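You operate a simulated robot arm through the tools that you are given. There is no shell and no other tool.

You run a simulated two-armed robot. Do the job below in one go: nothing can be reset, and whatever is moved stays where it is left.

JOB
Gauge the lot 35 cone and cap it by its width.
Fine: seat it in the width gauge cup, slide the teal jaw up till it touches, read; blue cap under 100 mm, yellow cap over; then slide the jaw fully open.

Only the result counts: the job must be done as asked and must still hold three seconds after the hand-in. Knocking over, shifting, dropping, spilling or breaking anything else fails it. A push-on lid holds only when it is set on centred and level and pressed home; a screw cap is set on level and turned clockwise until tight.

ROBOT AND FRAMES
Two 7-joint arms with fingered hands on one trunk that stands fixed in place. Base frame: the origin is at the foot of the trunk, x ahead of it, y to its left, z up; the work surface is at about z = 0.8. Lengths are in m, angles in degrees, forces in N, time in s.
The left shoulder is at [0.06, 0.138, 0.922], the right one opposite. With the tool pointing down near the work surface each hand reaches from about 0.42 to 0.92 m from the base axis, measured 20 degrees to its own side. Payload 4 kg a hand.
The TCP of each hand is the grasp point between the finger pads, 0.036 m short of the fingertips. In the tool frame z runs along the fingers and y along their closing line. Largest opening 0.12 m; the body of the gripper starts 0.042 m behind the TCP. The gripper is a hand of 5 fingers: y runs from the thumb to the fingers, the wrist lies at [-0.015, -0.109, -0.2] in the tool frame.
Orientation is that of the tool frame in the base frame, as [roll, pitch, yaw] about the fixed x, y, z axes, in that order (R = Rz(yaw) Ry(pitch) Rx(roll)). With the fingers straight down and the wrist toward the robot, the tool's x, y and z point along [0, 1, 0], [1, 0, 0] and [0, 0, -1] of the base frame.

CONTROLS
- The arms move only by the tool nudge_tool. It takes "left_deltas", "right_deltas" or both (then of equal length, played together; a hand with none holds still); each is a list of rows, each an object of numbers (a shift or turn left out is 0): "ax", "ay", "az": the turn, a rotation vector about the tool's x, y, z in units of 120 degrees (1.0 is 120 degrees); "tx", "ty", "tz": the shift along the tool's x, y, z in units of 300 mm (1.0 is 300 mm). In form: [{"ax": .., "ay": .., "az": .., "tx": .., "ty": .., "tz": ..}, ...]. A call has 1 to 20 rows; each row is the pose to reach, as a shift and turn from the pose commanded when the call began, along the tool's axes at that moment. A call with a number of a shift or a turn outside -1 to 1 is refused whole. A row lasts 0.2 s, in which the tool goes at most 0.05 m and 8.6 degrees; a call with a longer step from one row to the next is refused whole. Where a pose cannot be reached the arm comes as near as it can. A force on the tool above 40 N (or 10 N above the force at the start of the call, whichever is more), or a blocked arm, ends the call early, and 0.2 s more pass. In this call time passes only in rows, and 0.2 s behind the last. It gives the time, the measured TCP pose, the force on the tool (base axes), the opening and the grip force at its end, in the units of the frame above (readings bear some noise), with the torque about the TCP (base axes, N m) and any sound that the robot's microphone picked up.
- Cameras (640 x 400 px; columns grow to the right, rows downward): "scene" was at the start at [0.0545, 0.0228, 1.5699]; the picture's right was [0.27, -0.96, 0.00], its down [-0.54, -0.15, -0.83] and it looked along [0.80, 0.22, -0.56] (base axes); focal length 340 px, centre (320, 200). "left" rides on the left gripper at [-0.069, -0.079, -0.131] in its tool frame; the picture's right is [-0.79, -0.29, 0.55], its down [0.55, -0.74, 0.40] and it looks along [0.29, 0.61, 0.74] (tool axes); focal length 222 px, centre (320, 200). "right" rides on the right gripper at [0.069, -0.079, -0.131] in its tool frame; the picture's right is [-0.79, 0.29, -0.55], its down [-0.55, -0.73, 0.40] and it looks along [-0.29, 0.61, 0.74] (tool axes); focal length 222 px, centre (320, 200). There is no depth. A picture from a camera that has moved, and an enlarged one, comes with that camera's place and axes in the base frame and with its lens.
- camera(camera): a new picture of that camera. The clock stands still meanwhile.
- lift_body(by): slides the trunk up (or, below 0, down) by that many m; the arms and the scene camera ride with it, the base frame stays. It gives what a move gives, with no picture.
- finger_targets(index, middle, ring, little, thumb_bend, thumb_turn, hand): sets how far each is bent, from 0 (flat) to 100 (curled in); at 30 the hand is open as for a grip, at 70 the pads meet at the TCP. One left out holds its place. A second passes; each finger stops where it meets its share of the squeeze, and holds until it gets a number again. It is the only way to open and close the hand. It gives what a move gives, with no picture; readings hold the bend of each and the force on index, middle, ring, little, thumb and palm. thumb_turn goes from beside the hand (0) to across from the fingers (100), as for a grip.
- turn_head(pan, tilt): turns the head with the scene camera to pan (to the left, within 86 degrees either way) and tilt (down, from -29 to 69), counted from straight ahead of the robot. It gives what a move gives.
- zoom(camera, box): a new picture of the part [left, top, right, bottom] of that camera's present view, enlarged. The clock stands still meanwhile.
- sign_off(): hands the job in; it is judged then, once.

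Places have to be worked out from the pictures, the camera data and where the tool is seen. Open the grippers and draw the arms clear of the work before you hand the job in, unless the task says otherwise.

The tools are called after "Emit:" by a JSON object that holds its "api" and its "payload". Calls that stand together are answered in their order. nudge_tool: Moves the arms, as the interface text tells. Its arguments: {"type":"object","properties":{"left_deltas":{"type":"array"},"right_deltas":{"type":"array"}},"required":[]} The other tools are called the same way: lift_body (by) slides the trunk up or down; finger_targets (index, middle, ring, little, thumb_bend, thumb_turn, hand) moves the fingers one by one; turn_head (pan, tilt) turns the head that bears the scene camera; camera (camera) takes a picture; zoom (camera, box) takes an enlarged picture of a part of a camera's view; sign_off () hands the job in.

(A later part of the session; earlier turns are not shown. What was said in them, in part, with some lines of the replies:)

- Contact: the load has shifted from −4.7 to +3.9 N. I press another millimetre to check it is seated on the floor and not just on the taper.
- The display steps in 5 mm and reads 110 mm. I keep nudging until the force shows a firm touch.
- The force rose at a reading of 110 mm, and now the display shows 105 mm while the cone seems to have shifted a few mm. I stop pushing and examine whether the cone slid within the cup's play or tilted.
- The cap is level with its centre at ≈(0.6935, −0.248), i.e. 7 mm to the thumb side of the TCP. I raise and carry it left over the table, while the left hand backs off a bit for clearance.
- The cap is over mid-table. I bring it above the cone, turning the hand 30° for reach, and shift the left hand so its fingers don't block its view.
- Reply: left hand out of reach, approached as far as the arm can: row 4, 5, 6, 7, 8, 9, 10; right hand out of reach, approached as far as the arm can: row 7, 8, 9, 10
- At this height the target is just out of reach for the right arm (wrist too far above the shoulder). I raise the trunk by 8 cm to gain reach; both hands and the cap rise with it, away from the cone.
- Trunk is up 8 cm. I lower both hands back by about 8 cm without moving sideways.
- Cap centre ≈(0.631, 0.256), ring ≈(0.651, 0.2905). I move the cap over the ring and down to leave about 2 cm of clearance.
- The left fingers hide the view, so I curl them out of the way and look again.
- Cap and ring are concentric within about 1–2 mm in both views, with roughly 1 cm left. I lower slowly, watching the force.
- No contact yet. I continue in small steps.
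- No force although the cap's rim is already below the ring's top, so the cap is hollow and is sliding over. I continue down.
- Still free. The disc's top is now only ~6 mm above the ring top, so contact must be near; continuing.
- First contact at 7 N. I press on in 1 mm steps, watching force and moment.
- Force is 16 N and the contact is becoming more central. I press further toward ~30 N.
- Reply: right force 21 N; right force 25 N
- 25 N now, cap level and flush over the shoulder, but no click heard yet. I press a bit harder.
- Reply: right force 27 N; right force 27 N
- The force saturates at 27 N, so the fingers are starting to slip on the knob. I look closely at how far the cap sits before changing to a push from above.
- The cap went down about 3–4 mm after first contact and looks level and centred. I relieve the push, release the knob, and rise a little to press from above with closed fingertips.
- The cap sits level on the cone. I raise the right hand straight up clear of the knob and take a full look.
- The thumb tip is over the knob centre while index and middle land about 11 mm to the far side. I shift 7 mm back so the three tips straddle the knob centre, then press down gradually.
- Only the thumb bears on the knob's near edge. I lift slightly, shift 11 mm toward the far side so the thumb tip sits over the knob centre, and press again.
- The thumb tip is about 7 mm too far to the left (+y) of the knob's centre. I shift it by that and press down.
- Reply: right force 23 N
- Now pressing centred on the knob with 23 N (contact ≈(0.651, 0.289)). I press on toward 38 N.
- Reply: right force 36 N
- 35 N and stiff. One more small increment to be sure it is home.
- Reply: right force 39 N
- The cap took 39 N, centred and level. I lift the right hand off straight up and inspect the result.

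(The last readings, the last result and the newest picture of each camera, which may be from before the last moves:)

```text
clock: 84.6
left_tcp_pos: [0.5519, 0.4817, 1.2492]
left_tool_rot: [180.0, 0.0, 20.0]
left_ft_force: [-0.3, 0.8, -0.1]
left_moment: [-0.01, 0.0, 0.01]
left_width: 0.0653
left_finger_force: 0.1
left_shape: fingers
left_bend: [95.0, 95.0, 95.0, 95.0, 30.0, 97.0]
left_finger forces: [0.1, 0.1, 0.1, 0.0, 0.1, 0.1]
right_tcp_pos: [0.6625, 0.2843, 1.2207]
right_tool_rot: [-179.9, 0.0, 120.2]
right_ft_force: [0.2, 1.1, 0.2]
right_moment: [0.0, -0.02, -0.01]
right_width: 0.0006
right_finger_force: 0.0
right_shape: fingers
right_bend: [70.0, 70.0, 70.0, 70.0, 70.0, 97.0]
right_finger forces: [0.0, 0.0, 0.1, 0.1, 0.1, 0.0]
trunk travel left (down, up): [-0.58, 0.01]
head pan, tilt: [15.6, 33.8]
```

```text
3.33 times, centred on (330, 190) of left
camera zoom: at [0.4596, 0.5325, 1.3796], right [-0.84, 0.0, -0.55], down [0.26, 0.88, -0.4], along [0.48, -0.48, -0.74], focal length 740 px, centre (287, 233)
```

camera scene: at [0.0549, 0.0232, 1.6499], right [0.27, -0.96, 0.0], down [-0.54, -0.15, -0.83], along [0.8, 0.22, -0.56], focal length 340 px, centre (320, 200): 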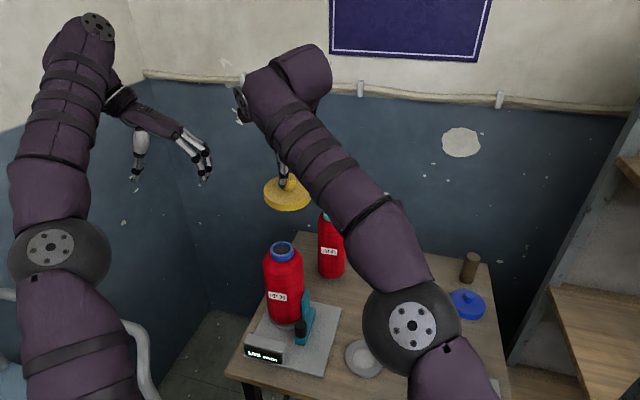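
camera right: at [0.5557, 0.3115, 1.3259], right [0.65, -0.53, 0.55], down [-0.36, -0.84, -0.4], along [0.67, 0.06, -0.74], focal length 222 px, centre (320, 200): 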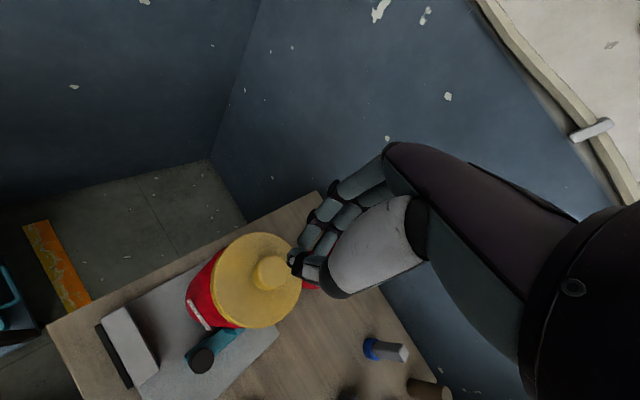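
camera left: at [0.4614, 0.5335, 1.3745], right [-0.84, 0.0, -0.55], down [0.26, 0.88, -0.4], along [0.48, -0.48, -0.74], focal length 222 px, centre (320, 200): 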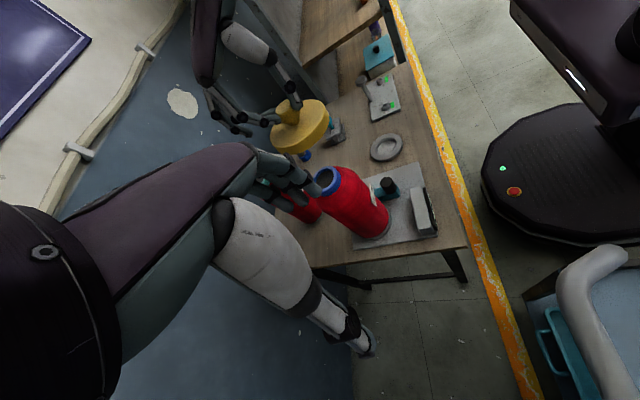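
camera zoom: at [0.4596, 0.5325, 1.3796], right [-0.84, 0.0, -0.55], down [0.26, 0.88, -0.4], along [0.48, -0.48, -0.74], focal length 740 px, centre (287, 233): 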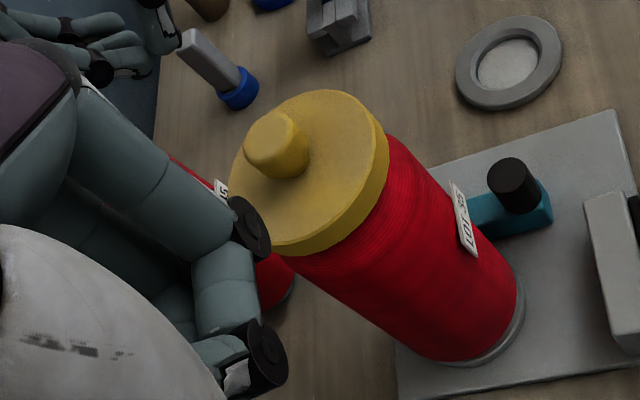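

The yellow cap sits square on the cone. Now I withdraw the right arm to the right, and inspect the left hand's curled-finger shape because it will push the jaw open with its index.

Emit:
{"api": "finger_targets", "payload": {"hand": "left", "index": 30}}

Emit:
{"api": "nudge_tool", "payload": {"right_deltas": [{"tx": -0.06, "ty": -0.05, "tz": -0.05}, {"tx": -0.15, "ty": -0.13, "tz": -0.08}, {"tx": -0.26, "ty": -0.22, "tz": -0.08}, {"tx": -0.36, "ty": -0.31, "tz": -0.08}, {"tx": -0.46, "ty": -0.4, "tz": -0.08}, {"tx": -0.57, "ty": -0.45, "tz": -0.08}, {"tx": -0.68, "ty": -0.48, "tz": -0.08}, {"tx": -0.8, "ty": -0.5, "tz": -0.08}, {"tx": -0.92, "ty": -0.5, "tz": -0.08}, {"tx": -1.0, "ty": -0.5, "tz": -0.08}]}}

Emit:
{"api": "camera", "payload": {"camera": "scene"}}

Emit:
{"api": "camera", "payload": {"camera": "right"}}

Emit:
{"api": "zoom", "payload": {"camera": "scene", "box": [60, 40, 240, 240]}}

```text
clock: 85.6
left_tcp_pos: [0.5526, 0.4813, 1.2488]
left_tool_rot: [-180.0, 0.0, 20.1]
left_ft_force: [0.4, 0.2, 1.1]
left_moment: [0.01, -0.01, -0.03]
left_width: 0.1188
left_finger_force: 0.0
left_shape: fingers
left_bend: [30.0, 95.0, 95.0, 95.0, 30.0, 97.0]
left_finger forces: [0.0, 0.0, 0.1, 0.0, 0.0, 0.0]
right_tcp_pos: [0.6626, 0.2842, 1.2206]
right_tool_rot: [-180.0, 0.0, 120.2]
right_ft_force: [0.4, 0.2, -0.4]
right_moment: [0.0, 0.01, 0.0]
right_width: 0.0012
right_finger_force: 0.1
right_shape: fingers
right_bend: [70.0, 70.0, 70.0, 70.0, 70.0, 97.0]
right_finger forces: [0.0, 0.0, 0.0, 0.1, 0.0, 0.1]
trunk travel left (down, up): [-0.58, 0.01]
head pan, tilt: [15.6, 33.8]
```

```text
clock: 87.8
left_tcp_pos: [0.5513, 0.4805, 1.2491]
left_tool_rot: [-180.0, -0.1, 20.1]
left_ft_force: [0.6, -0.8, -0.3]
left_moment: [0.02, 0.01, 0.02]
left_width: 0.119
left_finger_force: 0.0
left_shape: fingers
left_bend: [30.0, 95.0, 95.0, 95.0, 30.0, 97.0]
left_finger forces: [0.0, 0.1, 0.0, 0.0, 0.1, 0.0]
right_tcp_pos: [0.6836, -0.0489, 1.2461]
right_tool_rot: [180.0, 0.0, 120.1]
right_ft_force: [0.4, -0.6, -0.2]
right_moment: [0.0, 0.04, -0.03]
right_width: 0.0007
right_finger_force: 0.1
right_shape: fingers
right_bend: [70.0, 70.0, 70.0, 70.0, 70.0, 97.0]
right_finger forces: [0.0, 0.0, 0.0, 0.0, 0.0, 0.1]
trunk travel left (down, up): [-0.58, 0.01]
head pan, tilt: [15.6, 33.8]
```

```text
taken
camera scene: at [0.0545, 0.0223, 1.6499], right [0.27, -0.96, 0.0], down [-0.54, -0.15, -0.83], along [0.8, 0.22, -0.56], focal length 340 px, centre (320, 200)
```

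scene: 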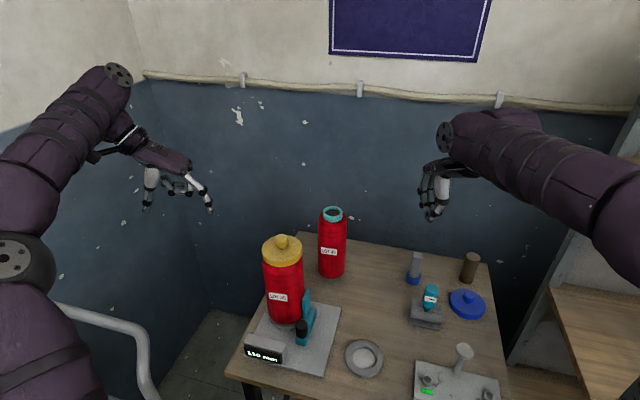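

```text
taken
camera right: at [0.5795, -0.0288, 1.3775], right [0.65, -0.53, 0.55], down [-0.36, -0.84, -0.4], along [0.67, 0.06, -0.74], focal length 222 px, centre (320, 200)
```

right: 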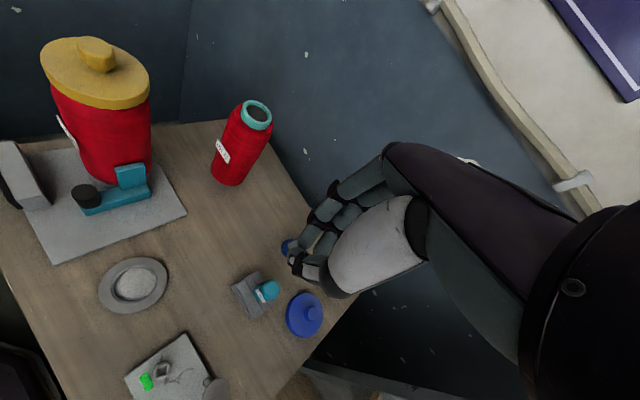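

```text
2.00 times, centred on (150, 140) of scene
camera zoom: at [0.0545, 0.0223, 1.6499], right [0.27, -0.96, 0.0], down [-0.54, -0.15, -0.83], along [0.8, 0.22, -0.56], focal length 679 px, centre (660, 320)
```

zoom: 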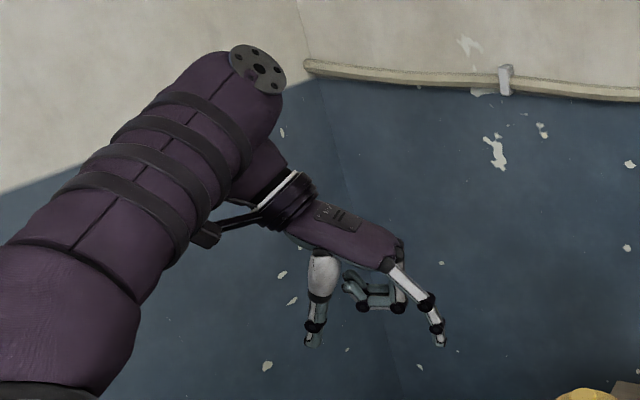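

The curled fingers stay well above the tips, good. I check the cap's seat and jaw from the right camera too.

Emit:
{"api": "zoom", "payload": {"camera": "right", "box": [20, 20, 200, 230]}}

Emit:
{"api": "zoom", "payload": {"camera": "scene", "box": [230, 220, 350, 380]}}

```text
1.90 times, centred on (110, 125) of right
camera zoom: at [0.5795, -0.0288, 1.3775], right [0.65, -0.53, 0.55], down [-0.36, -0.84, -0.4], along [0.67, 0.06, -0.74], focal length 423 px, centre (720, 343)
```

zoom: 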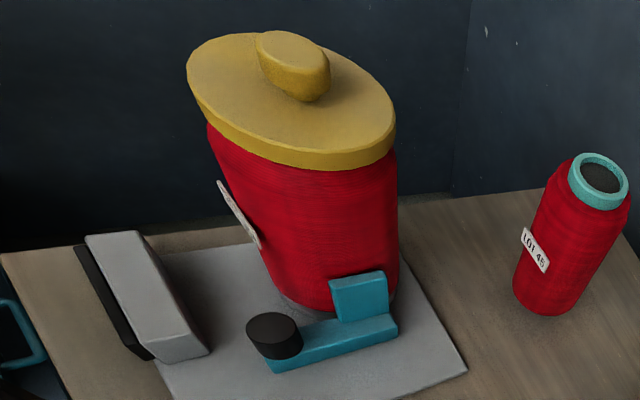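

```text
2.50 times, centred on (290, 300) of scene
camera zoom: at [0.0545, 0.0223, 1.6499], right [0.27, -0.96, 0.0], down [-0.54, -0.15, -0.83], along [0.8, 0.22, -0.56], focal length 849 px, centre (395, -50)
```

zoom: 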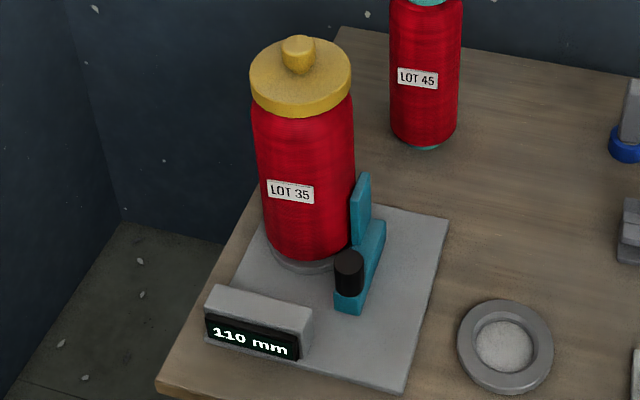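

The display now reads 110 mm – the pressing settled the cone fully in its seat; yellow is clearly right. Now I turn the left hand back to normal yaw to go and push the jaw open.

Emit:
{"api": "nudge_tool", "payload": {"left_deltas": [{"az": -0.065, "tx": -0.012, "ty": -0.005}, {"az": -0.13, "tx": -0.025, "ty": -0.009}, {"az": -0.195, "tx": -0.037, "ty": -0.014}, {"az": -0.26, "tx": -0.05, "ty": -0.018}, {"az": -0.325, "tx": -0.062, "ty": -0.023}, {"az": -0.39, "tx": -0.075, "ty": -0.027}, {"az": -0.455, "tx": -0.09, "ty": -0.032}, {"az": -0.52, "tx": -0.1, "ty": -0.036}, {"az": -0.583, "tx": -0.113, "ty": -0.041}]}}

Emit:
{"api": "nudge_tool", "payload": {"left_deltas": [{"tx": -0.06}, {"tx": -0.14}, {"tx": -0.24}, {"tx": -0.34}, {"tx": -0.45}, {"tx": -0.55}, {"tx": -0.63}, {"tx": -0.68}]}}

Emit:
{"api": "camera", "payload": {"camera": "scene"}}

Emit:
{"api": "camera", "payload": {"camera": "right"}}

Emit:
{"api": "camera", "payload": {"camera": "left"}}

```text
clock: 89.8
left_tcp_pos: [0.5156, 0.4817, 1.248]
left_tool_rot: [179.8, 0.0, 90.2]
left_ft_force: [-1.0, 0.2, 0.6]
left_moment: [-0.04, -0.01, 0.0]
left_width: 0.1191
left_finger_force: 0.1
left_shape: fingers
left_bend: [30.0, 95.0, 95.0, 95.0, 30.0, 97.0]
left_finger forces: [0.1, 0.0, 0.1, 0.0, 0.1, 0.0]
right_tcp_pos: [0.6823, -0.0484, 1.246]
right_tool_rot: [179.9, 0.0, 120.1]
right_ft_force: [0.1, -1.3, 0.5]
right_moment: [0.01, 0.02, -0.04]
right_width: 0.0007
right_finger_force: 0.1
right_shape: fingers
right_bend: [70.0, 70.0, 70.0, 70.0, 70.0, 97.0]
right_finger forces: [0.0, 0.0, 0.0, 0.0, 0.0, 0.0]
trunk travel left (down, up): [-0.58, 0.01]
head pan, tilt: [15.6, 33.8]
```

```text
clock: 91.6
left_tcp_pos: [0.5166, 0.2764, 1.2488]
left_tool_rot: [-180.0, -0.1, 90.2]
left_ft_force: [0.1, 0.1, -1.3]
left_moment: [0.01, -0.01, -0.01]
left_width: 0.1188
left_finger_force: 0.1
left_shape: fingers
left_bend: [30.0, 95.0, 95.0, 95.0, 30.0, 97.0]
left_finger forces: [0.0, 0.0, 0.0, 0.1, 0.0, 0.0]
right_tcp_pos: [0.6825, -0.0485, 1.246]
right_tool_rot: [179.9, -0.1, 120.2]
right_ft_force: [-0.3, 0.3, 0.5]
right_moment: [0.04, -0.01, 0.0]
right_width: 0.0008
right_finger_force: 0.0
right_shape: fingers
right_bend: [70.0, 70.0, 70.0, 70.0, 70.0, 97.0]
right_finger forces: [0.0, 0.0, 0.0, 0.0, 0.1, 0.0]
trunk travel left (down, up): [-0.58, 0.01]
head pan, tilt: [15.6, 33.8]
```

```text
taken
camera scene: at [0.0545, 0.0227, 1.6499], right [0.27, -0.96, 0.0], down [-0.54, -0.15, -0.83], along [0.8, 0.22, -0.56], focal length 340 px, centre (320, 200)
```

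scene: 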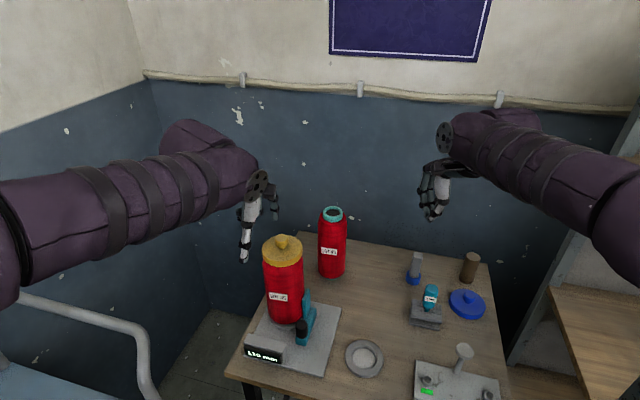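

```text
taken
camera right: at [0.5795, -0.0282, 1.3775], right [0.65, -0.53, 0.55], down [-0.36, -0.84, -0.4], along [0.67, 0.06, -0.74], focal length 222 px, centre (320, 200)
```

right: 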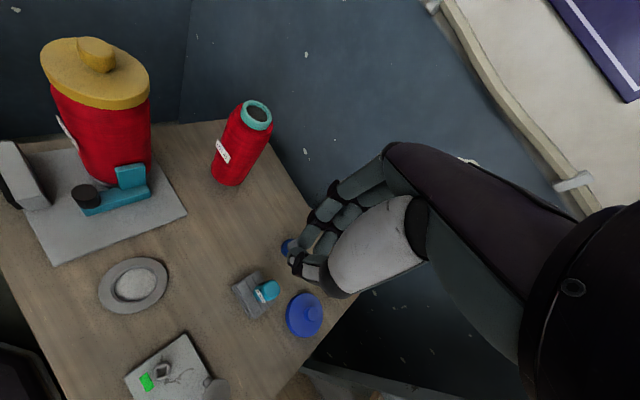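

```text
taken
camera left: at [0.4378, 0.2077, 1.38], right [-0.29, -0.79, -0.55], down [-0.74, 0.55, -0.4], along [0.61, 0.29, -0.74], focal length 222 px, centre (320, 200)
```

left: 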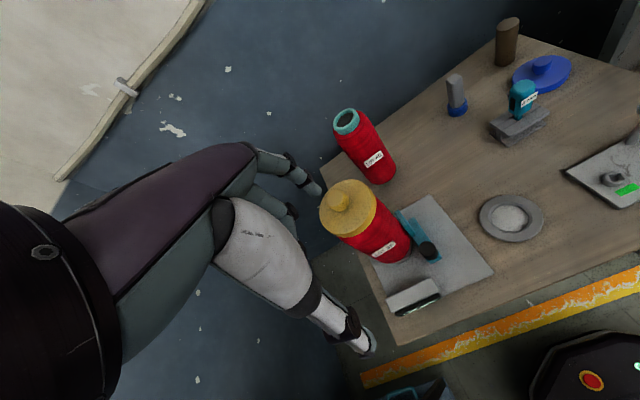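

I turn the right hand's camera toward the gauge and lower the left hand partway, beside the cone's near side, to check clearance.

Emit:
{"api": "nudge_tool", "payload": {"left_deltas": [{"tz": 0.05}, {"tz": 0.13}, {"tz": 0.23}, {"tz": 0.33}, {"tz": 0.4}], "right_deltas": [{"az": -0.06}, {"az": -0.12}, {"az": -0.18}, {"az": -0.24}, {"az": -0.29}]}}

Emit:
{"api": "camera", "payload": {"camera": "right"}}

Emit:
{"api": "zoom", "payload": {"camera": "scene", "box": [200, 200, 360, 390]}}

Emit:
{"api": "camera", "payload": {"camera": "left"}}

```text
clock: 92.8
left_tcp_pos: [0.5152, 0.2765, 1.1289]
left_tool_rot: [180.0, 0.0, 90.1]
left_ft_force: [0.6, 0.6, -0.4]
left_moment: [0.0, 0.05, 0.01]
left_width: 0.1189
left_finger_force: 0.0
left_shape: fingers
left_bend: [30.0, 95.0, 95.0, 95.0, 30.0, 97.0]
left_finger forces: [0.0, 0.0, 0.0, 0.0, 0.0, 0.0]
right_tcp_pos: [0.6826, -0.0496, 1.2456]
right_tool_rot: [-180.0, 0.1, 155.0]
right_ft_force: [-0.6, 0.4, 0.0]
right_moment: [-0.01, 0.02, 0.0]
right_width: 0.0009
right_finger_force: 0.0
right_shape: fingers
right_bend: [70.0, 70.0, 70.0, 70.0, 70.0, 97.0]
right_finger forces: [0.0, 0.1, 0.1, 0.0, 0.1, 0.1]
trunk travel left (down, up): [-0.58, 0.01]
head pan, tilt: [15.6, 33.8]
```

```text
taken
camera right: at [0.5874, -0.093, 1.3767], right [0.83, -0.07, 0.55], down [0.19, -0.9, -0.4], along [0.52, 0.43, -0.74], focal length 222 px, centre (320, 200)
```

right: 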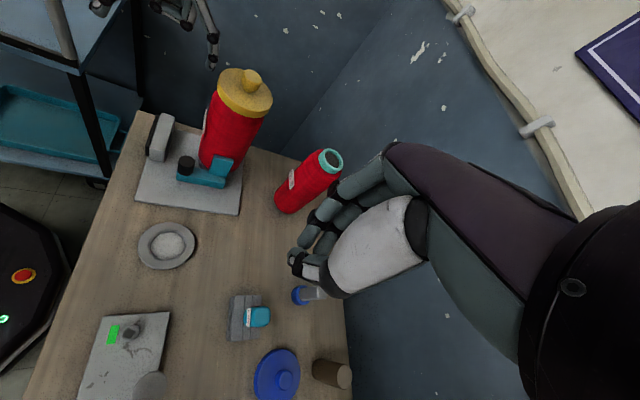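

```text
2.11 times, centred on (280, 295) of scene
camera zoom: at [0.0551, 0.0228, 1.6499], right [0.27, -0.96, 0.0], down [-0.54, -0.15, -0.83], along [0.8, 0.22, -0.56], focal length 715 px, centre (404, 0)
```

zoom: 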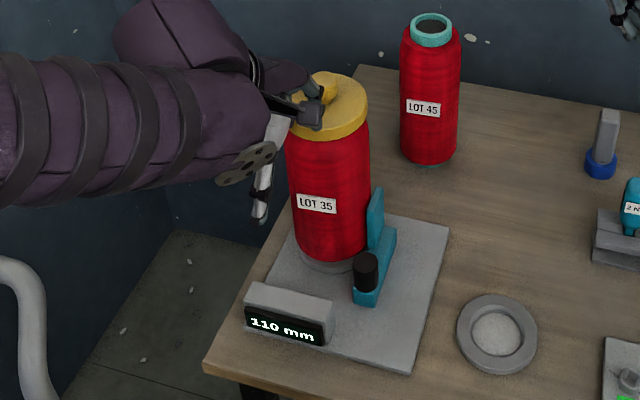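

```text
taken
camera left: at [0.4378, 0.2084, 1.2597], right [-0.29, -0.79, -0.55], down [-0.74, 0.55, -0.4], along [0.61, 0.29, -0.74], focal length 222 px, centre (320, 200)
```

left: 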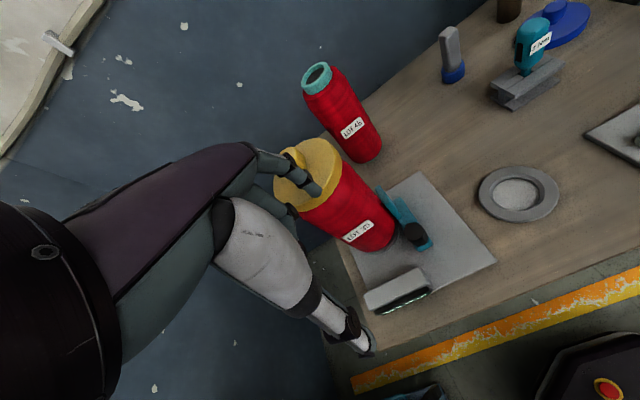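

I zoom the right camera on the left hand and cone to judge the gap between the fingers and the cone's near side.

Emit:
{"api": "zoom", "payload": {"camera": "right", "box": [120, 0, 300, 220]}}

Emit:
{"api": "zoom", "payload": {"camera": "left", "box": [220, 120, 460, 320]}}

```text
1.82 times, centred on (210, 110) of right
camera zoom: at [0.5874, -0.093, 1.3767], right [0.83, -0.07, 0.55], down [0.19, -0.9, -0.4], along [0.52, 0.43, -0.74], focal length 404 px, centre (520, 364)
```

zoom: 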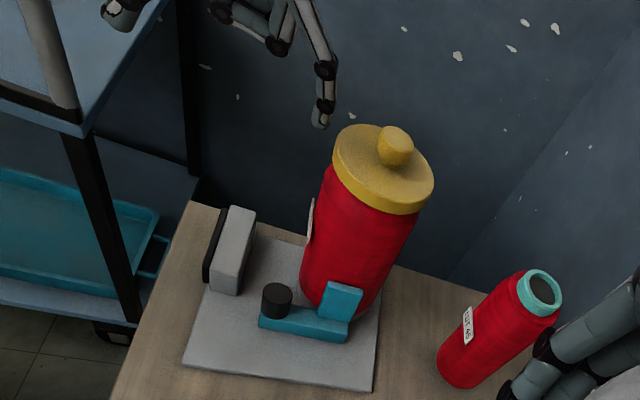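

```text
2.00 times, centred on (340, 220) of left
camera zoom: at [0.4378, 0.2084, 1.2597], right [-0.29, -0.79, -0.55], down [-0.74, 0.55, -0.4], along [0.61, 0.29, -0.74], focal length 444 px, centre (280, 160)
```

zoom: 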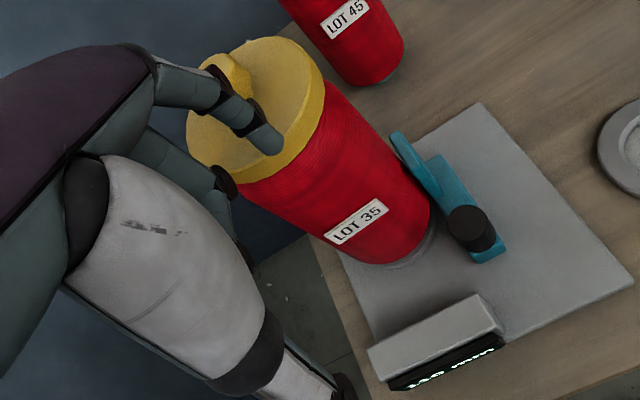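

The index hangs straight at x≈0.585, about 12 mm clear of the cap and cone. I shift 4 mm nearer the robot and descend in two stages.

Emit:
{"api": "nudge_tool", "payload": {"left_deltas": [{"ty": -0.013, "tz": 0.06}, {"ty": -0.013, "tz": 0.14}, {"ty": -0.013, "tz": 0.24}, {"ty": -0.013, "tz": 0.34}, {"ty": -0.013, "tz": 0.42}]}}

Emit:
{"api": "zoom", "payload": {"camera": "right", "box": [120, 0, 300, 220]}}

Emit:
{"api": "zoom", "payload": {"camera": "left", "box": [220, 120, 460, 320]}}

```text
clock: 94.0
left_tcp_pos: [0.5143, 0.2762, 1.0018]
left_tool_rot: [-180.0, 0.1, 90.0]
left_ft_force: [0.3, 1.0, -0.5]
left_moment: [-0.02, -0.01, 0.03]
left_width: 0.1187
left_finger_force: 0.2
left_shape: fingers
left_bend: [30.0, 95.0, 95.0, 95.0, 30.0, 97.0]
left_finger forces: [0.1, 0.1, 0.0, 0.0, 0.0, 0.1]
right_tcp_pos: [0.6826, -0.0494, 1.2467]
right_tool_rot: [180.0, 0.0, 154.9]
right_ft_force: [0.3, -0.2, 0.7]
right_moment: [-0.02, 0.02, 0.0]
right_width: 0.0006
right_finger_force: 0.1
right_shape: fingers
right_bend: [70.0, 70.0, 70.0, 70.0, 70.0, 97.0]
right_finger forces: [0.0, 0.0, 0.1, 0.1, 0.0, 0.1]
trunk travel left (down, up): [-0.58, 0.01]
head pan, tilt: [15.6, 33.8]
```

```text
1.82 times, centred on (210, 110) of right
camera zoom: at [0.5873, -0.0919, 1.3772], right [0.83, -0.07, 0.55], down [0.19, -0.9, -0.4], along [0.52, 0.43, -0.74], focal length 404 px, centre (520, 364)
```

zoom: 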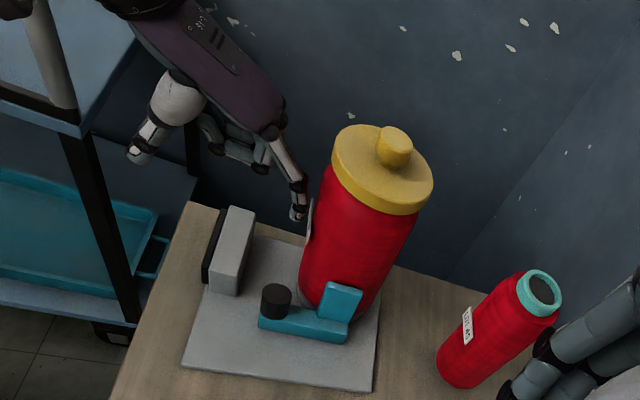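

```text
2.00 times, centred on (340, 220) of left
camera zoom: at [0.4355, 0.207, 1.134], right [-0.29, -0.79, -0.55], down [-0.74, 0.55, -0.4], along [0.61, 0.29, -0.74], focal length 444 px, centre (280, 160)
```

zoom: 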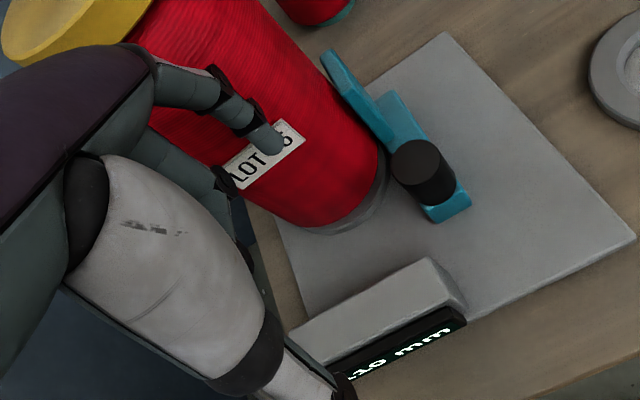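

The index passes about 1 cm from the cone's label. I shift a bit toward −y and the robot for margin, then descend to knob height.

Emit:
{"api": "nudge_tool", "payload": {"left_deltas": [{"tx": -0.02, "ty": -0.01}, {"tx": -0.037, "ty": -0.013, "tz": 0.04}, {"tx": -0.037, "ty": -0.013, "tz": 0.14}, {"tx": -0.037, "ty": -0.013, "tz": 0.24}, {"tx": -0.037, "ty": -0.013, "tz": 0.32}, {"tx": -0.037, "ty": -0.013, "tz": 0.36}]}}

Emit:
{"api": "zoom", "payload": {"camera": "right", "box": [120, 60, 280, 220]}}

Emit:
{"api": "zoom", "payload": {"camera": "left", "box": [220, 120, 460, 320]}}

Emit:
{"api": "zoom", "payload": {"camera": "scene", "box": [220, 260, 360, 390]}}

```text
clock: 95.4
left_tcp_pos: [0.5113, 0.2648, 0.8925]
left_tool_rot: [180.0, -0.1, 90.1]
left_ft_force: [0.0, -0.4, 0.0]
left_moment: [0.01, 0.0, -0.02]
left_width: 0.1187
left_finger_force: 0.0
left_shape: fingers
left_bend: [30.0, 95.0, 95.0, 95.0, 30.0, 97.0]
left_finger forces: [0.0, 0.0, 0.0, 0.0, 0.0, 0.0]
right_tcp_pos: [0.6816, -0.0488, 1.2468]
right_tool_rot: [180.0, 0.0, 154.9]
right_ft_force: [0.3, -0.1, 0.5]
right_moment: [-0.03, -0.01, 0.02]
right_width: 0.0008
right_finger_force: 0.0
right_shape: fingers
right_bend: [70.0, 70.0, 70.0, 70.0, 70.0, 97.0]
right_finger forces: [0.0, 0.0, 0.0, 0.0, 0.0, 0.0]
trunk travel left (down, up): [-0.58, 0.01]
head pan, tilt: [15.6, 33.8]
```

```text
2.50 times, centred on (200, 140) of right
camera zoom: at [0.5869, -0.0925, 1.3773], right [0.83, -0.07, 0.55], down [0.19, -0.9, -0.4], along [0.52, 0.43, -0.74], focal length 555 px, centre (620, 350)
```

zoom: 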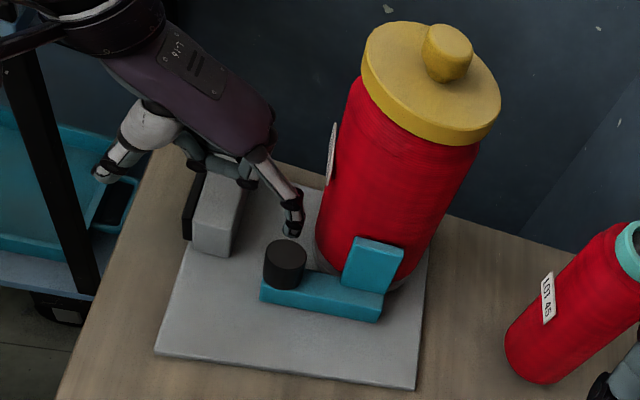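

```text
2.00 times, centred on (340, 220) of left
camera zoom: at [0.4324, 0.1963, 1.0243], right [-0.29, -0.78, -0.55], down [-0.74, 0.55, -0.4], along [0.61, 0.29, -0.74], focal length 444 px, centre (280, 160)
```

zoom: 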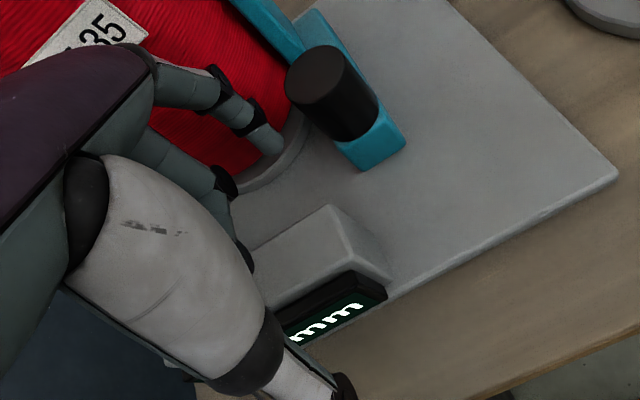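

```text
3.08 times, centred on (290, 325) of scene
camera zoom: at [0.0546, 0.023, 1.65], right [0.27, -0.96, 0.0], down [-0.54, -0.15, -0.83], along [0.8, 0.22, -0.56], focal length 1045 px, centre (412, -185)
```

zoom: 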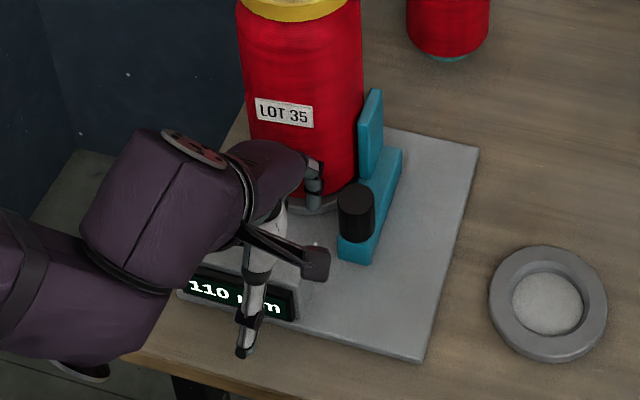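

The index is right beside the knob on its cone side, with the thumb clear of the display. I lower 5 mm and push the knob in −y.

Emit:
{"api": "nudge_tool", "payload": {"left_deltas": [{"tz": 0.017}, {"tx": -0.02, "tz": 0.017}, {"tx": -0.04, "tz": 0.017}, {"tx": -0.055, "tz": 0.017}, {"tx": -0.07, "tz": 0.017}, {"tx": -0.085, "tz": 0.017}, {"tx": -0.1, "tz": 0.017}]}}

Emit:
{"api": "zoom", "payload": {"camera": "right", "box": [120, 60, 280, 220]}}

Emit:
{"api": "zoom", "payload": {"camera": "scene", "box": [220, 260, 360, 390]}}

```text
clock: 97.0
left_tcp_pos: [0.511, 0.2361, 0.8896]
left_tool_rot: [-180.0, 0.0, 90.1]
left_ft_force: [-0.9, 2.0, 0.7]
left_moment: [0.01, -0.01, 0.06]
left_width: 0.1188
left_finger_force: 0.5
left_shape: fingers
left_bend: [30.0, 95.0, 95.0, 95.0, 30.0, 97.0]
left_finger forces: [1.2, 0.0, 0.0, 0.1, 0.1, 0.1]
right_tcp_pos: [0.683, -0.0496, 1.2453]
right_tool_rot: [180.0, -0.1, 154.9]
right_ft_force: [0.0, -0.3, 0.4]
right_moment: [0.03, 0.03, -0.01]
right_width: 0.0009
right_finger_force: 0.0
right_shape: fingers
right_bend: [70.0, 70.0, 70.0, 70.0, 70.0, 97.0]
right_finger forces: [0.0, 0.0, 0.0, 0.0, 0.0, 0.0]
trunk travel left (down, up): [-0.58, 0.01]
head pan, tilt: [15.6, 33.8]
```

```text
2.50 times, centred on (200, 140) of right
camera zoom: at [0.5869, -0.0926, 1.3773], right [0.83, -0.07, 0.55], down [0.19, -0.9, -0.4], along [0.52, 0.43, -0.74], focal length 555 px, centre (620, 350)
```

zoom: 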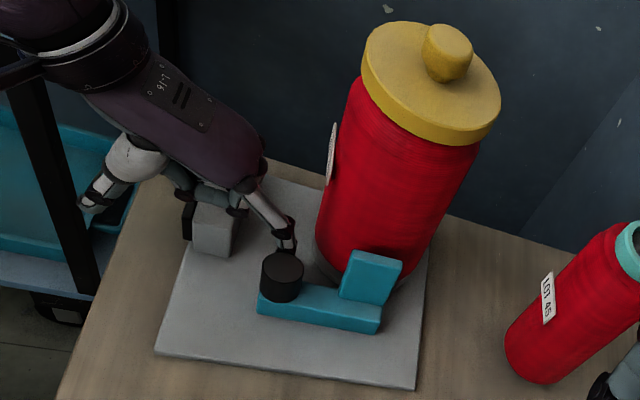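

```text
3.08 times, centred on (290, 325) of scene
camera zoom: at [0.0545, 0.0229, 1.6499], right [0.27, -0.96, 0.0], down [-0.54, -0.15, -0.83], along [0.8, 0.22, -0.56], focal length 1045 px, centre (412, -185)
```

zoom: 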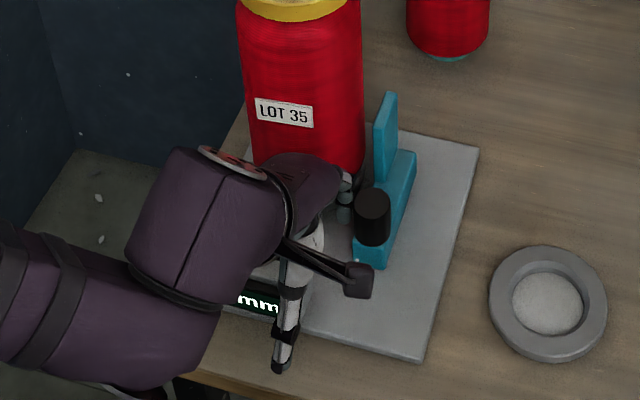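

The jaw is sliding open. I continue pushing toward the end stop.

Emit:
{"api": "nudge_tool", "payload": {"left_deltas": [{"tx": -0.015}, {"tx": -0.03}, {"tx": -0.045}, {"tx": -0.06}, {"tx": -0.075}, {"tx": -0.085}]}}

Emit:
{"api": "zoom", "payload": {"camera": "scene", "box": [220, 260, 360, 390]}}

Emit:
{"api": "zoom", "payload": {"camera": "right", "box": [120, 60, 280, 220]}}

```text
clock: 98.4
left_tcp_pos: [0.5109, 0.2112, 0.8892]
left_tool_rot: [179.9, 0.0, 90.0]
left_ft_force: [-0.7, 1.0, 0.1]
left_moment: [0.01, 0.02, 0.05]
left_width: 0.1186
left_finger_force: 0.8
left_shape: fingers
left_bend: [30.0, 95.0, 95.0, 95.0, 30.0, 97.0]
left_finger forces: [1.3, 0.0, 0.0, 0.1, 0.0, 0.0]
right_tcp_pos: [0.6833, -0.0501, 1.2466]
right_tool_rot: [-180.0, 0.1, 154.9]
right_ft_force: [-0.3, 1.2, 0.7]
right_moment: [0.01, 0.03, -0.01]
right_width: 0.0009
right_finger_force: 0.1
right_shape: fingers
right_bend: [70.0, 70.0, 70.0, 70.0, 70.0, 97.0]
right_finger forces: [0.1, 0.0, 0.0, 0.0, 0.0, 0.0]
trunk travel left (down, up): [-0.58, 0.01]
head pan, tilt: [15.6, 33.8]
```

```text
3.08 times, centred on (290, 325) of scene
camera zoom: at [0.0545, 0.023, 1.6499], right [0.27, -0.96, 0.0], down [-0.54, -0.15, -0.83], along [0.8, 0.22, -0.56], focal length 1045 px, centre (412, -185)
```

zoom: 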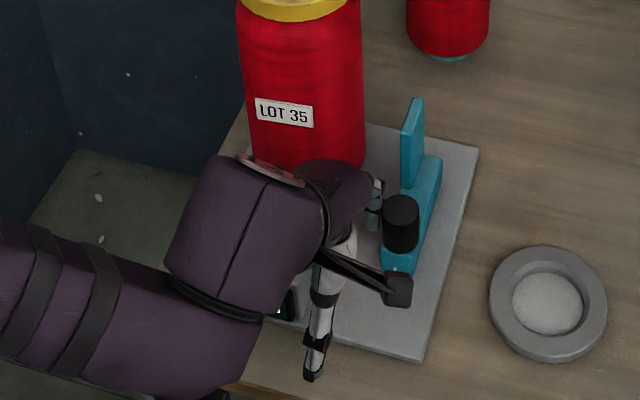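

```text
2.50 times, centred on (200, 140) of right
camera zoom: at [0.5869, -0.0925, 1.3773], right [0.83, -0.07, 0.55], down [0.19, -0.9, -0.4], along [0.52, 0.43, -0.74], focal length 555 px, centre (620, 350)
```

zoom: 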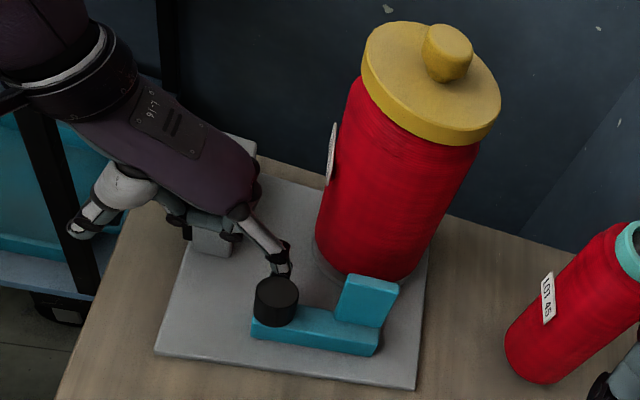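

I keep pushing in smaller steps until the stop is felt.

Emit:
{"api": "nudge_tool", "payload": {"left_deltas": [{"tx": -0.01}, {"tx": -0.02}]}}

Emit:
{"api": "nudge_tool", "payload": {"left_deltas": [{"tx": -0.006}, {"tx": -0.012}]}}

Emit:
{"api": "zoom", "payload": {"camera": "scene", "box": [220, 260, 360, 390]}}

```text
clock: 99.0
left_tcp_pos: [0.5109, 0.2058, 0.8899]
left_tool_rot: [-180.0, 0.0, 90.2]
left_ft_force: [-0.8, 6.2, 0.0]
left_moment: [0.02, -0.03, 0.43]
left_width: 0.1182
left_finger_force: 2.9
left_shape: fingers
left_bend: [31.0, 95.0, 95.0, 95.0, 30.0, 97.0]
left_finger forces: [6.3, 0.1, 0.0, 0.0, 0.0, 0.0]
right_tcp_pos: [0.683, -0.0495, 1.2454]
right_tool_rot: [-180.0, -0.1, 154.9]
right_ft_force: [-0.4, 0.3, -0.1]
right_moment: [-0.02, 0.03, 0.01]
right_width: 0.0006
right_finger_force: 0.1
right_shape: fingers
right_bend: [70.0, 70.0, 70.0, 70.0, 70.0, 97.0]
right_finger forces: [0.1, 0.0, 0.0, 0.0, 0.0, 0.1]
trunk travel left (down, up): [-0.58, 0.01]
head pan, tilt: [15.6, 33.8]
```

```text
clock: 99.6
left_tcp_pos: [0.5092, 0.203, 0.8896]
left_tool_rot: [180.0, -0.2, 90.1]
left_ft_force: [-1.0, 12.3, 1.7]
left_moment: [0.06, -0.15, 0.79]
left_width: 0.118
left_finger_force: 5.7
left_shape: fingers
left_bend: [31.0, 95.0, 95.0, 95.0, 30.0, 97.0]
left_finger forces: [12.1, 0.0, 0.0, 0.0, 0.0, 0.0]
right_tcp_pos: [0.6823, -0.0472, 1.2472]
right_tool_rot: [180.0, 0.0, 155.0]
right_ft_force: [-0.3, -0.2, 0.0]
right_moment: [0.0, -0.02, 0.01]
right_width: 0.0008
right_finger_force: 0.1
right_shape: fingers
right_bend: [70.0, 70.0, 70.0, 70.0, 70.0, 97.0]
right_finger forces: [0.0, 0.1, 0.2, 0.0, 0.0, 0.0]
trunk travel left (down, up): [-0.58, 0.01]
head pan, tilt: [15.6, 33.8]
```

```text
3.08 times, centred on (290, 325) of scene
camera zoom: at [0.0541, 0.0243, 1.6499], right [0.27, -0.96, 0.0], down [-0.53, -0.15, -0.83], along [0.8, 0.22, -0.56], focal length 1045 px, centre (412, -185)
```

zoom: 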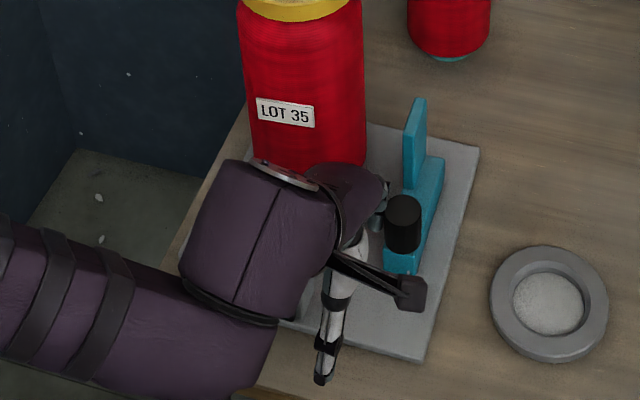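

The stop is felt at 12 N. I back the finger off, raise the left hand straight up, and read the display.

Emit:
{"api": "nudge_tool", "payload": {"left_deltas": [{"tx": 0.02}, {"tx": 0.05, "ty": -0.01}, {"tx": 0.07, "ty": -0.02}]}}

Emit:
{"api": "nudge_tool", "payload": {"left_deltas": [{"tz": -0.08}, {"tz": -0.2}, {"tz": -0.34}, {"tz": -0.48}, {"tz": -0.62}, {"tz": -0.76}, {"tz": -0.9}, {"tz": -1.0}]}}

Emit:
{"api": "zoom", "payload": {"camera": "scene", "box": [220, 220, 360, 390]}}

Emit:
{"api": "camera", "payload": {"camera": "scene"}}

```text
clock: 100.4
left_tcp_pos: [0.5027, 0.2214, 0.8897]
left_tool_rot: [-179.9, 0.0, 90.0]
left_ft_force: [-0.1, -0.1, -0.2]
left_moment: [-0.02, 0.01, -0.01]
left_width: 0.1191
left_finger_force: 0.1
left_shape: fingers
left_bend: [30.0, 95.0, 95.0, 95.0, 30.0, 97.0]
left_finger forces: [0.1, 0.0, 0.0, 0.1, 0.0, 0.0]
right_tcp_pos: [0.6834, -0.0495, 1.2469]
right_tool_rot: [180.0, 0.0, 154.9]
right_ft_force: [0.4, -0.2, 0.0]
right_moment: [0.03, -0.02, 0.0]
right_width: 0.0006
right_finger_force: 0.0
right_shape: fingers
right_bend: [70.0, 70.0, 70.0, 70.0, 70.0, 97.0]
right_finger forces: [0.0, 0.0, 0.0, 0.0, 0.0, 0.1]
trunk travel left (down, up): [-0.58, 0.01]
head pan, tilt: [15.6, 33.8]
```

```text
clock: 102.2
left_tcp_pos: [0.5045, 0.2228, 1.188]
left_tool_rot: [-179.9, 0.0, 90.0]
left_ft_force: [0.0, 0.5, 0.2]
left_moment: [-0.02, 0.03, 0.0]
left_width: 0.1191
left_finger_force: 0.1
left_shape: fingers
left_bend: [30.0, 95.0, 95.0, 95.0, 30.0, 97.0]
left_finger forces: [0.0, 0.0, 0.0, 0.0, 0.0, 0.0]
right_tcp_pos: [0.684, -0.0493, 1.2458]
right_tool_rot: [179.9, 0.0, 154.9]
right_ft_force: [-0.4, 0.3, -0.2]
right_moment: [-0.02, 0.02, 0.01]
right_width: 0.0006
right_finger_force: 0.1
right_shape: fingers
right_bend: [70.0, 70.0, 70.0, 70.0, 70.0, 97.0]
right_finger forces: [0.0, 0.0, 0.1, 0.0, 0.1, 0.0]
trunk travel left (down, up): [-0.58, 0.01]
head pan, tilt: [15.6, 33.8]
```

```text
2.35 times, centred on (290, 305) of scene
camera zoom: at [0.0546, 0.0233, 1.6499], right [0.27, -0.96, 0.0], down [-0.54, -0.15, -0.83], along [0.8, 0.22, -0.56], focal length 799 px, centre (391, -47)
```

zoom: 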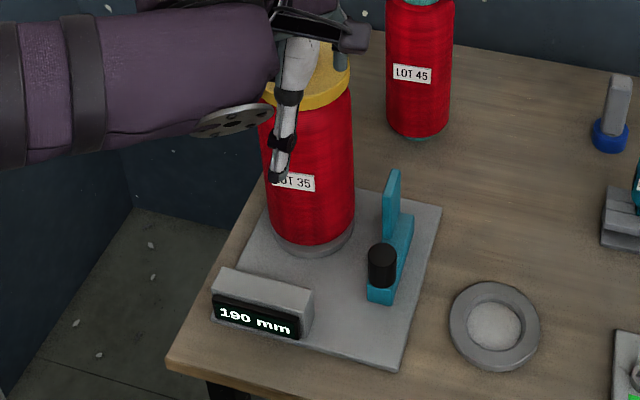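

```text
taken
camera scene: at [0.0546, 0.0233, 1.6499], right [0.27, -0.96, 0.0], down [-0.54, -0.15, -0.83], along [0.8, 0.22, -0.56], focal length 340 px, centre (320, 200)
```

scene: 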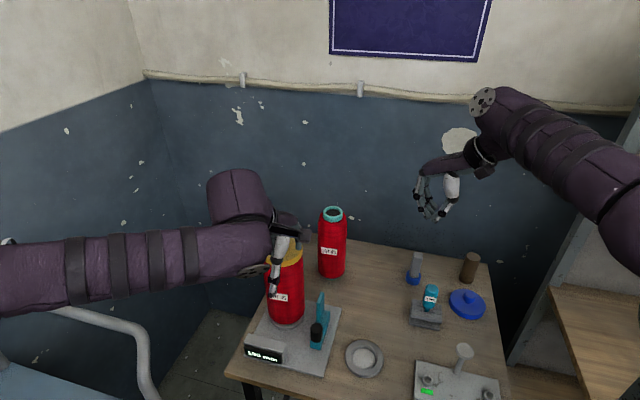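

The display is back at 190 mm, fully open. I lift and draw the left arm away to the left and the right arm to the right, then open both hands.

Emit:
{"api": "nudge_tool", "payload": {"left_deltas": [{"tz": -0.08}, {"tz": -0.2}, {"tz": -0.26, "tx": 0.06}, {"tz": -0.28, "tx": 0.16}, {"tz": -0.28, "tx": 0.28}, {"tz": -0.28, "tx": 0.4}, {"tz": -0.28, "tx": 0.52}, {"tz": -0.28, "tx": 0.6}], "right_deltas": [{"tx": -0.02, "ty": -0.05}, {"tx": -0.05, "ty": -0.15}, {"tx": -0.09, "ty": -0.26}, {"tx": -0.13, "ty": -0.38}, {"tx": -0.17, "ty": -0.5}, {"tx": -0.2, "ty": -0.62}, {"tx": -0.22, "ty": -0.7}, {"tx": -0.22, "ty": -0.75}]}}

Emit:
{"api": "finger_targets", "payload": {"hand": "left", "index": 30, "middle": 30, "ring": 30, "little": 30, "thumb_bend": 30}}

Emit:
{"api": "finger_targets", "payload": {"hand": "right", "index": 30, "middle": 30, "ring": 30, "little": 30, "thumb_bend": 30}}

Emit:
{"api": "camera", "payload": {"camera": "scene"}}

Emit:
{"api": "zoom", "payload": {"camera": "scene", "box": [230, 210, 350, 370]}}

Emit:
{"api": "camera", "payload": {"camera": "right"}}

```text
clock: 104.0
left_tcp_pos: [0.5043, 0.4, 1.2755]
left_tool_rot: [179.9, 0.1, 90.0]
left_ft_force: [-0.4, -0.6, -0.2]
left_moment: [0.0, 0.0, 0.01]
left_width: 0.1194
left_finger_force: 0.0
left_shape: fingers
left_bend: [30.0, 95.0, 95.0, 95.0, 30.0, 97.0]
left_finger forces: [0.0, 0.0, 0.0, 0.1, 0.0, 0.0]
right_tcp_pos: [0.6483, -0.2779, 1.2476]
right_tool_rot: [180.0, 0.0, 155.0]
right_ft_force: [-0.5, 0.0, 1.0]
right_moment: [0.0, 0.01, 0.02]
right_width: 0.0011
right_finger_force: 0.1
right_shape: fingers
right_bend: [70.0, 70.0, 70.0, 70.0, 70.0, 97.0]
right_finger forces: [0.1, 0.1, 0.0, 0.0, 0.0, 0.1]
trunk travel left (down, up): [-0.58, 0.01]
head pan, tilt: [15.6, 33.8]
```

```text
clock: 105.0
left_tcp_pos: [0.505, 0.3996, 1.275]
left_tool_rot: [180.0, 0.0, 90.0]
left_ft_force: [-0.2, -0.6, 1.0]
left_moment: [0.0, 0.05, 0.02]
left_width: 0.1193
left_finger_force: 0.1
left_shape: fingers
left_bend: [30.0, 30.0, 30.0, 30.0, 30.0, 97.0]
left_finger forces: [0.0, 0.0, 0.1, 0.1, 0.0, 0.1]
right_tcp_pos: [0.6483, -0.2779, 1.2464]
right_tool_rot: [180.0, 0.1, 154.9]
right_ft_force: [0.2, 0.0, -0.1]
right_moment: [0.01, 0.02, 0.03]
right_width: 0.0007
right_finger_force: 0.1
right_shape: fingers
right_bend: [70.0, 70.0, 70.0, 70.0, 70.0, 97.0]
right_finger forces: [0.0, 0.1, 0.1, 0.0, 0.0, 0.0]
trunk travel left (down, up): [-0.58, 0.01]
head pan, tilt: [15.6, 33.8]
```

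```text
clock: 106.0
left_tcp_pos: [0.5058, 0.3999, 1.2753]
left_tool_rot: [179.9, 0.0, 90.0]
left_ft_force: [0.1, 0.4, -0.3]
left_moment: [-0.03, 0.01, 0.01]
left_width: 0.1192
left_finger_force: 0.0
left_shape: fingers
left_bend: [30.0, 30.0, 30.0, 30.0, 30.0, 97.0]
left_finger forces: [0.0, 0.0, 0.0, 0.0, 0.1, 0.1]
right_tcp_pos: [0.6483, -0.2787, 1.2474]
right_tool_rot: [180.0, 0.0, 155.0]
right_ft_force: [0.1, 0.4, 0.2]
right_moment: [0.01, -0.01, 0.02]
right_width: 0.1188
right_finger_force: 0.0
right_shape: fingers
right_bend: [30.0, 30.0, 30.0, 30.0, 30.0, 97.0]
right_finger forces: [0.1, 0.0, 0.0, 0.0, 0.0, 0.0]
trunk travel left (down, up): [-0.58, 0.01]
head pan, tilt: [15.6, 33.8]
```

```text
taken
camera scene: at [0.0545, 0.0228, 1.6499], right [0.27, -0.96, 0.0], down [-0.54, -0.15, -0.83], along [0.8, 0.22, -0.56], focal length 340 px, centre (320, 200)
```

scene: 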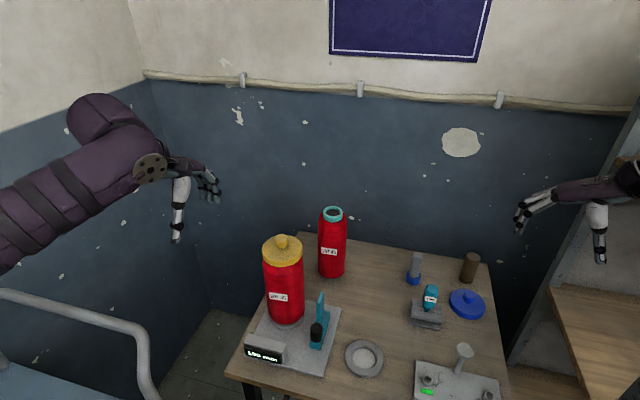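

```text
2.50 times, centred on (290, 290) of scene
camera zoom: at [0.0545, 0.0228, 1.6499], right [0.27, -0.96, 0.0], down [-0.54, -0.15, -0.83], along [0.8, 0.22, -0.56], focal length 849 px, centre (395, -25)
```

zoom: 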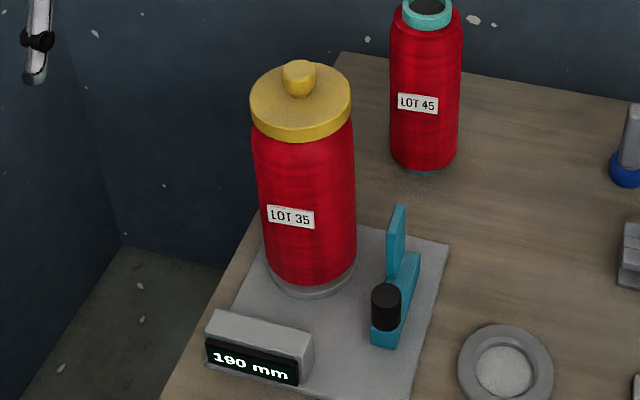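

```text
taken
camera right: at [0.5521, -0.3217, 1.3785], right [0.83, -0.07, 0.55], down [0.19, -0.9, -0.4], along [0.52, 0.43, -0.74], focal length 222 px, centre (320, 200)
```

right: 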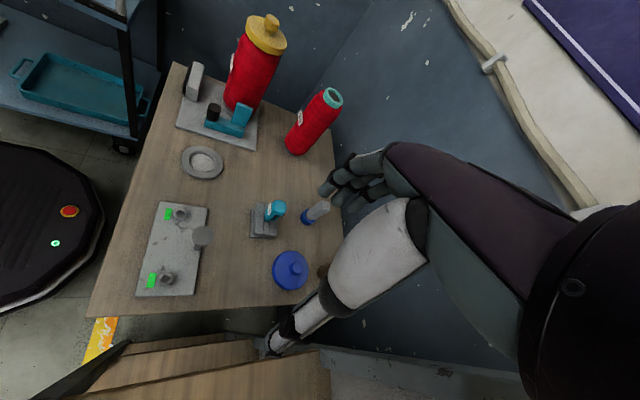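

Everything looks in place: 190 mm, cap on, other items untouched. A last close check of the cap's seat.

Emit:
{"api": "zoom", "payload": {"camera": "right", "box": [200, 0, 310, 140]}}

Emit:
{"api": "zoom", "payload": {"camera": "scene", "box": [250, 220, 320, 340]}}

Emit:
{"api": "camera", "payload": {"camera": "left"}}

```text
2.86 times, centred on (255, 70) of right
camera zoom: at [0.5521, -0.3217, 1.3785], right [0.83, -0.07, 0.55], down [0.19, -0.9, -0.4], along [0.52, 0.43, -0.74], focal length 635 px, centre (506, 571)
```

zoom: 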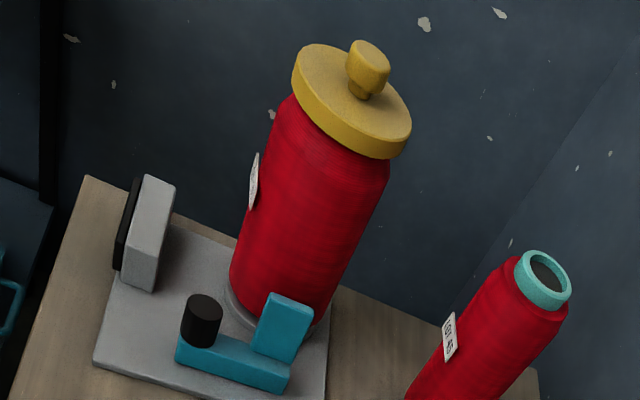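

```text
3.33 times, centred on (285, 280) of scene
camera zoom: at [0.0545, 0.0228, 1.6499], right [0.27, -0.96, 0.0], down [-0.54, -0.15, -0.83], along [0.8, 0.22, -0.56], focal length 1132 px, centre (437, -67)
```

zoom: 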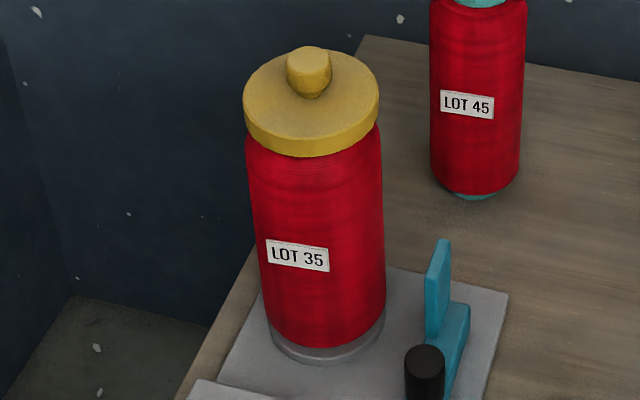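

```text
taken
camera left: at [0.4257, 0.3313, 1.4062], right [-0.29, -0.79, -0.55], down [-0.74, 0.55, -0.4], along [0.61, 0.29, -0.74], focal length 222 px, centre (320, 200)
```

left: 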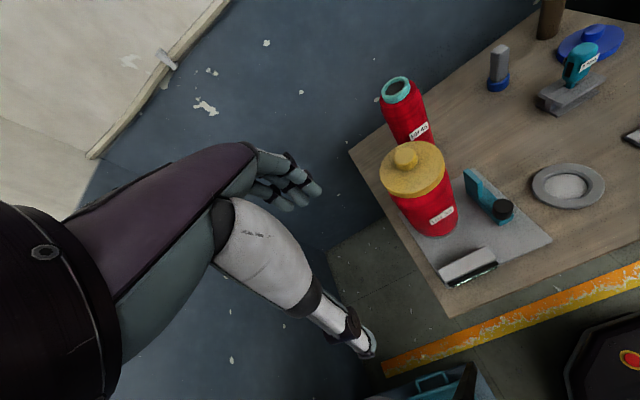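

The cap sits level and centred on the cone, the cone is upright and centred in the cup, and the jaw is fully open at 190 mm. Both hands are open and clear of the work, so I hand the job in.

Emit:
{"api": "sign_off", "payload": {}}

```text
The job is handed in.
```

I gauged the lot 35 cone at 105–110 mm. That is over 100 mm, so I fitted the yellow cap. I have handed the job in; no verdict has come back.

- **Reading:** The display moves in 5 mm steps. It showed 110 mm at first touch, then 105 mm after the jaw nudged the cone 2–3 mm in the cup. It settled at 110 mm once pressing the cap had seated the cone fully.
- **Cap:** I pressed it with about 39 N on the centre of its knob. It looks level and centred from all three cameras. I heard no click, so I judge it home by the force and by how it sits.
- **Jaw:** I slid it back to its stop, and the display reads 190 mm.
- **Everything else:** The cone stands upright and centred in the cup, and nothing else was moved. Both hands are open and clear. I raised the trunk 8 cm to reach the cone with the cap, and left it up.
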